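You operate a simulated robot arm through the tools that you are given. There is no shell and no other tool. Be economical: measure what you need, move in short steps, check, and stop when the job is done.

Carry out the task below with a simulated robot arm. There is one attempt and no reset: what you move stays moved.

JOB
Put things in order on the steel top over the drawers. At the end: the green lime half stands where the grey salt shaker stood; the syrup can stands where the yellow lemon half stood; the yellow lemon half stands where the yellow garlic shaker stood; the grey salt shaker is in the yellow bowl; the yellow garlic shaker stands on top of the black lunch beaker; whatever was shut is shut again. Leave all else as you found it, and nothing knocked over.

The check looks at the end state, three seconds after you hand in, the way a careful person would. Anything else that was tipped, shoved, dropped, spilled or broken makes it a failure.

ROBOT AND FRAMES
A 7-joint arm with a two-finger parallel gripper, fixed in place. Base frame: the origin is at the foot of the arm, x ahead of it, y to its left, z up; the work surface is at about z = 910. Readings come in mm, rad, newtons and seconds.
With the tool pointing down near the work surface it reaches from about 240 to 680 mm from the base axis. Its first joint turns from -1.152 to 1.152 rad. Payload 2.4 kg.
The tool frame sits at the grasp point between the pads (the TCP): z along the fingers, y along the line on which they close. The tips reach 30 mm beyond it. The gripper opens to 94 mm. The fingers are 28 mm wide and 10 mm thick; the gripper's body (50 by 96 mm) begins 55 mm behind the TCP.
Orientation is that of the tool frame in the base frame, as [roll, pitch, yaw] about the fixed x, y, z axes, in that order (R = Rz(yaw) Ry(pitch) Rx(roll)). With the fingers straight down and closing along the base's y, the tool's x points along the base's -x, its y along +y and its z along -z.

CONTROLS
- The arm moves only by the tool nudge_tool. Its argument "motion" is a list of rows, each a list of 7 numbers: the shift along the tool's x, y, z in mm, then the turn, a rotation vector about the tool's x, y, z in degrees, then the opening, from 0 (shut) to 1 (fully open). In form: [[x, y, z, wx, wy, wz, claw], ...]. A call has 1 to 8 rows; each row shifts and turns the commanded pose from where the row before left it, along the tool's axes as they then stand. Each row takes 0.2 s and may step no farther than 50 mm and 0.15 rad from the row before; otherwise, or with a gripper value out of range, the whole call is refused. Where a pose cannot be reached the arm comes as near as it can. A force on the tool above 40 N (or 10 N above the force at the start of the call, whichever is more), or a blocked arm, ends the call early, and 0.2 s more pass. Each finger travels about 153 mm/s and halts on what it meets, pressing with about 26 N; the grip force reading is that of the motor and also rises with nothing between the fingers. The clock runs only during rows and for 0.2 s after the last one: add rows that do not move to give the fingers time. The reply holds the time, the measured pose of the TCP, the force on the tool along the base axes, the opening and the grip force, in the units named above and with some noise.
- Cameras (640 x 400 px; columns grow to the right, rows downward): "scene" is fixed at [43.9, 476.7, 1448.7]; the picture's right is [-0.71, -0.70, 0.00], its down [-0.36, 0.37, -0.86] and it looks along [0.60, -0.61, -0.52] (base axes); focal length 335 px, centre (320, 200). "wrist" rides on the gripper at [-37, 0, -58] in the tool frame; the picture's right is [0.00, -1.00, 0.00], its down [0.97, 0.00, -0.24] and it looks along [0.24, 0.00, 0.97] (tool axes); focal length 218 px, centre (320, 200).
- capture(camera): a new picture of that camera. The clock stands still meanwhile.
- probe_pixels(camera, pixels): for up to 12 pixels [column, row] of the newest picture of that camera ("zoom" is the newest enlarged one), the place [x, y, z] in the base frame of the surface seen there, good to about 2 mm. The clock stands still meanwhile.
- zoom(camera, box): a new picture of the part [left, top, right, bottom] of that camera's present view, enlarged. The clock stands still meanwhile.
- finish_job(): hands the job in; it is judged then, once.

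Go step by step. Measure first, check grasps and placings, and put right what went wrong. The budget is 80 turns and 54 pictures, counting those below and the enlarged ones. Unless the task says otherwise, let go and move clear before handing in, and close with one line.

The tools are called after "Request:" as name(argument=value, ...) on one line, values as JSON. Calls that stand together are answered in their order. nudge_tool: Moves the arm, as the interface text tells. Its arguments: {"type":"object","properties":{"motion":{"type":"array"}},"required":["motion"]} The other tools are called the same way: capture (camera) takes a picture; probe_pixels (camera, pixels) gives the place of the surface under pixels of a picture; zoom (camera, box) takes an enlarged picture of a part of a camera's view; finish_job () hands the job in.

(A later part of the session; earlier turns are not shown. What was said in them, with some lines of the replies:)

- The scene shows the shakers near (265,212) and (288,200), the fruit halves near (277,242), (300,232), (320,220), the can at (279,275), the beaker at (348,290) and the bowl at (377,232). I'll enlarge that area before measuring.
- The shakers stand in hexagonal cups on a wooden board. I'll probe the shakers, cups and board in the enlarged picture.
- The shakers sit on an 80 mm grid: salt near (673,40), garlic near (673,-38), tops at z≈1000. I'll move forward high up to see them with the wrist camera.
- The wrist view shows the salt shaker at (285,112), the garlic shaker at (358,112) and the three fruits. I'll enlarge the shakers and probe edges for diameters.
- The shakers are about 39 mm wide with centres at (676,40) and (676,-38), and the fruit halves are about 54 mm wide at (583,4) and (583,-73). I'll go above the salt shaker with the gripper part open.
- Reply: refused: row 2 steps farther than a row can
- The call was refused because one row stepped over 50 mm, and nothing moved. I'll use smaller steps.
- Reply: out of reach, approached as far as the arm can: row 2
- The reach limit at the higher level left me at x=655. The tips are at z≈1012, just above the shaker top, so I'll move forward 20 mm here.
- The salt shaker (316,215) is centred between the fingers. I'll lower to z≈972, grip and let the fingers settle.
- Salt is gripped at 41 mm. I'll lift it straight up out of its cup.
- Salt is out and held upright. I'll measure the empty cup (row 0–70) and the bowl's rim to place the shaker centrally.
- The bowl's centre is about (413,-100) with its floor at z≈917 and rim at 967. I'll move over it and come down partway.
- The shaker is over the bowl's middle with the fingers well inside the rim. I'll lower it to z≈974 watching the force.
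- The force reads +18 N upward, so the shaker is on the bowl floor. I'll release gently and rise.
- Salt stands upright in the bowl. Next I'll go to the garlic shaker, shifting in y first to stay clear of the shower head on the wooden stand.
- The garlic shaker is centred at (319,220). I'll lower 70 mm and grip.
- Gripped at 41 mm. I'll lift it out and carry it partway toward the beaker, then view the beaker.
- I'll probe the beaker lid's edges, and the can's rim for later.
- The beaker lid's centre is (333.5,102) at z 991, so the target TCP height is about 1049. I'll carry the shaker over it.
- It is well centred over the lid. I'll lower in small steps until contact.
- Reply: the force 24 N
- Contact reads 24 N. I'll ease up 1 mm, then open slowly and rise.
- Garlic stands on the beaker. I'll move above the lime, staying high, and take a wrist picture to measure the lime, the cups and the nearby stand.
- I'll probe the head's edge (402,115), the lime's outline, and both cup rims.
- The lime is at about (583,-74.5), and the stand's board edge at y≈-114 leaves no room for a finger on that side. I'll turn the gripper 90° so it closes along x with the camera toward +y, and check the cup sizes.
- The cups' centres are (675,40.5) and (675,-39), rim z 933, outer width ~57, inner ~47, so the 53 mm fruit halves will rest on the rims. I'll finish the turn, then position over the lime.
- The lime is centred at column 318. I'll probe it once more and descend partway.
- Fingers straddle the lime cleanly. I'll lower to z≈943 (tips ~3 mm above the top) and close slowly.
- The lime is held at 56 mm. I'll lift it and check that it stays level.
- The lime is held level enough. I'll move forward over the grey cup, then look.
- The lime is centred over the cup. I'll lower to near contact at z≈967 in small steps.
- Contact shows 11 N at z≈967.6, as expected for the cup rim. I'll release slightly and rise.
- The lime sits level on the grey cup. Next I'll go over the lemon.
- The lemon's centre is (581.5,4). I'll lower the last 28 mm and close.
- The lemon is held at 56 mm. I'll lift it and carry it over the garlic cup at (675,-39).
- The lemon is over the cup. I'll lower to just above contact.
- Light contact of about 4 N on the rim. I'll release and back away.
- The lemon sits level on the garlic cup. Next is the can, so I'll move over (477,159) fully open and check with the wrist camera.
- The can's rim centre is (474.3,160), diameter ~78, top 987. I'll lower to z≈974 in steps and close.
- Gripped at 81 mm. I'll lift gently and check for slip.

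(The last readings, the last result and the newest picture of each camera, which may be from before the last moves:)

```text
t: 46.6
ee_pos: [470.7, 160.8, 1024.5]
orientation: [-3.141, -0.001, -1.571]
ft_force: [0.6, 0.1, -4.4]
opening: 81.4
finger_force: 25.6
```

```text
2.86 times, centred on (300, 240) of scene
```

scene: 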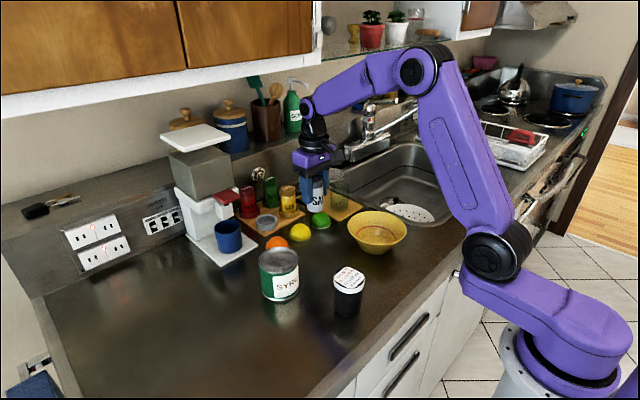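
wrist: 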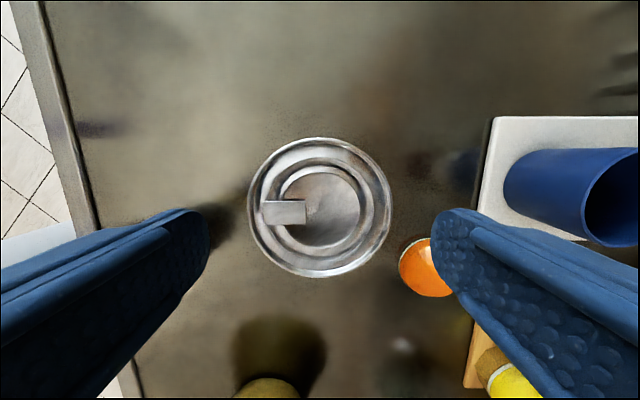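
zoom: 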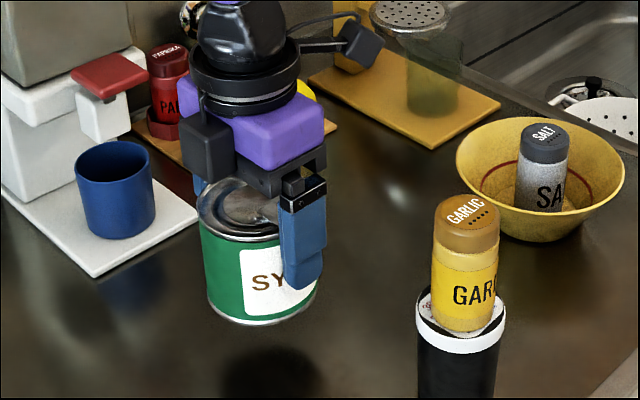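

The can is held upright, with its base at z≈961, above the orange's top of 941. I'll carry it to the lemon's old place at (582,4).

Request:
nudge_tool(motion=[[39, -27.5, 0, 0, 0, 0, 0.7], [39, -27.5, 0, 0, 0, 0, 0.7], [39, -27.5, 0, 0, 0, 0, 0.7], [39, -27.5, 0, 0, 0, 0, 0.7], [0, 0, 0, 0, 0, 0, 0.7]])

Request:
capture(camera="wrist")

Request:
zoom(camera="scene", box=[230, 150, 390, 290])

```text
t: 47.8
ee_pos: [582.9, 1.8, 1020.5]
orientation: [3.139, 0.001, -1.57]
ft_force: [-0.9, -1.4, -4.6]
opening: 81.3
finger_force: 26.0
```

```text
21 pictures are left
```

wrist: 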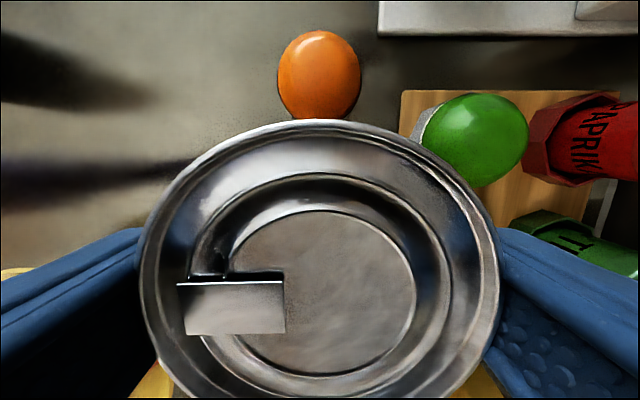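

```text
2.86 times, centred on (310, 220) of scene
```

zoom: 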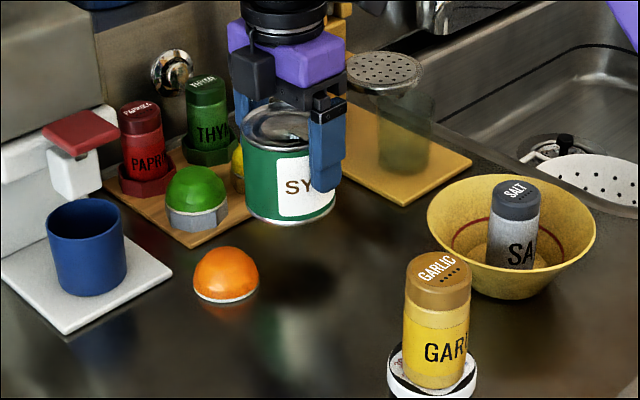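

I'll probe the can rim and the orange edge to check alignment before lowering.

Request:
probe_pixels(camera="wrist", pixels=[[320, 124], [148, 280], [492, 280], [320, 115]])

```text
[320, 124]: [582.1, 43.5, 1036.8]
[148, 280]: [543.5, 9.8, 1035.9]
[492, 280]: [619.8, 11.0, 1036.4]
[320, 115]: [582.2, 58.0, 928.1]
```

The can is centred at (582,4), about 7 mm clear of the orange. I'll lower it.

Request:
nudge_tool(motion=[[0, 0, 20, 0, 0, 0, 0.7], [0, 0, 18, 0, 0, 0, 0.7], [0, 0, 8, 0, 0, 0, 0.7], [0, 0, 1, 0, 0, 0, 0.7], [0, 0, 0, 0, 0, 0, 0.7]])

```text
t: 49.0
ee_pos: [582.5, 3.7, 974.6]
orientation: [3.142, 0.0, -1.572]
ft_force: [0.5, -0.4, -6.3]
opening: 81.5
finger_force: 26.1
```

Request:
nudge_tool(motion=[[0, 0, 1, 0, 0, 0, 0.7], [0, 0, 1, 0, 0, 0, 0.7], [0, 0, 0.5, 0, 0, 0, 0.7], [0, 0, 0, 0, 0, 0, 0.7]])

```text
t: 50.0
ee_pos: [581.4, 3.3, 974.2]
orientation: [3.141, 0.0, -1.57]
ft_force: [0.5, 0.2, -4.7]
opening: 81.1
finger_force: 26.1
```

Request:
nudge_tool(motion=[[0, 0, 1, 0, 0, 0, 0.7], [0, 0, 0.7, 0, 0, 0, 0.7], [0, 0, 0, 0, 0, 0, 0.7]])

```text
t: 50.8
ee_pos: [582.3, 4.7, 972.9]
orientation: [-3.14, 0.0, -1.571]
ft_force: [-1.2, 0.0, 2.7]
opening: 81.4
finger_force: 25.8
```

The force changed from -5 to +3 N, so the can is on the top. I'll open and rise.

Request:
nudge_tool(motion=[[0, 0, 0.3, 0, 0, 0, 0.7], [0, 0, 0, 0, 0, 0, 0.95], [0, 0, 0, 0, 0, 0, 1], [0, 0, 0, 0, 0, 0, 1], [0, 0, -20, 0, 0, 0, 1], [0, 0, -40, 0, 0, 0, 1], [0, 0, -40, 0, 0, 0, 1], [0, 0, 0, 0, 0, 0, 1]])

Request:
capture(camera="wrist")

```text
t: 52.6
ee_pos: [582.4, 3.8, 1072.3]
orientation: [3.142, 0.0, -1.57]
ft_force: [-0.1, -0.5, -0.1]
opening: 93.7
finger_force: 0.1
```

```text
19 pictures are left
```

wrist: 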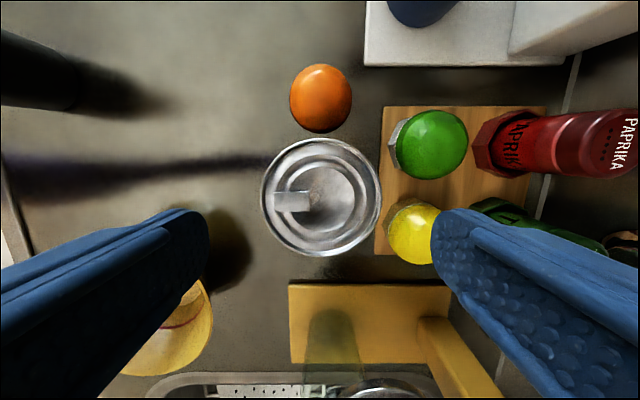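

Everything seems placed. I'll raise and retract the arm, then take a final scene picture.

Request:
nudge_tool(motion=[[0, 0, -45, 0, 0, 0, 1], [0, 0, -45, 0, 0, 0, 1], [0, 45, -10, 0, 0, 0, 1], [0, 45, 0, 0, 0, 0, 1], [0, 45, 0, 0, 0, 0, 1], [0, 0, 0, 0, 0, 0, 1]])

Request:
capture(camera="scene")

Request:
zoom(camera="scene", box=[210, 160, 430, 325])

```text
t: 54.0
ee_pos: [447.4, 1.5, 1172.6]
orientation: [3.142, -0.001, -1.571]
ft_force: [0.4, -0.4, 0.6]
opening: 94.0
finger_force: 0.0
```

```text
18 pictures are left
```

scene: 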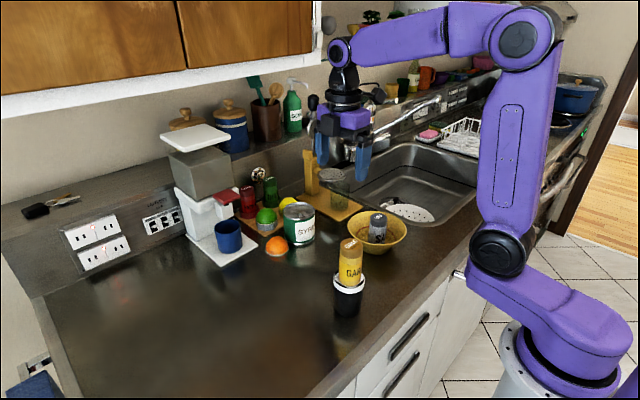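

```text
2.42 times, centred on (320, 242) of scene
```

zoom: 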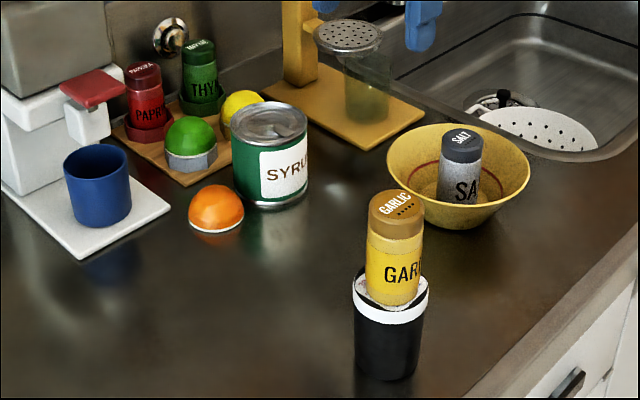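

The final picture shows every item in its place and upright, the orange and the other things where they were, and the arm clear. I'm handing in.

Request:
finish_job()

```text
The job is handed in.
```

The job is handed in: the lime half is on the salt shaker's cup, the lemon half on the garlic shaker's cup, the syrup can on the lemon's old spot, the salt shaker in the yellow bowl and the garlic shaker on the black beaker, with nothing opened or knocked over.
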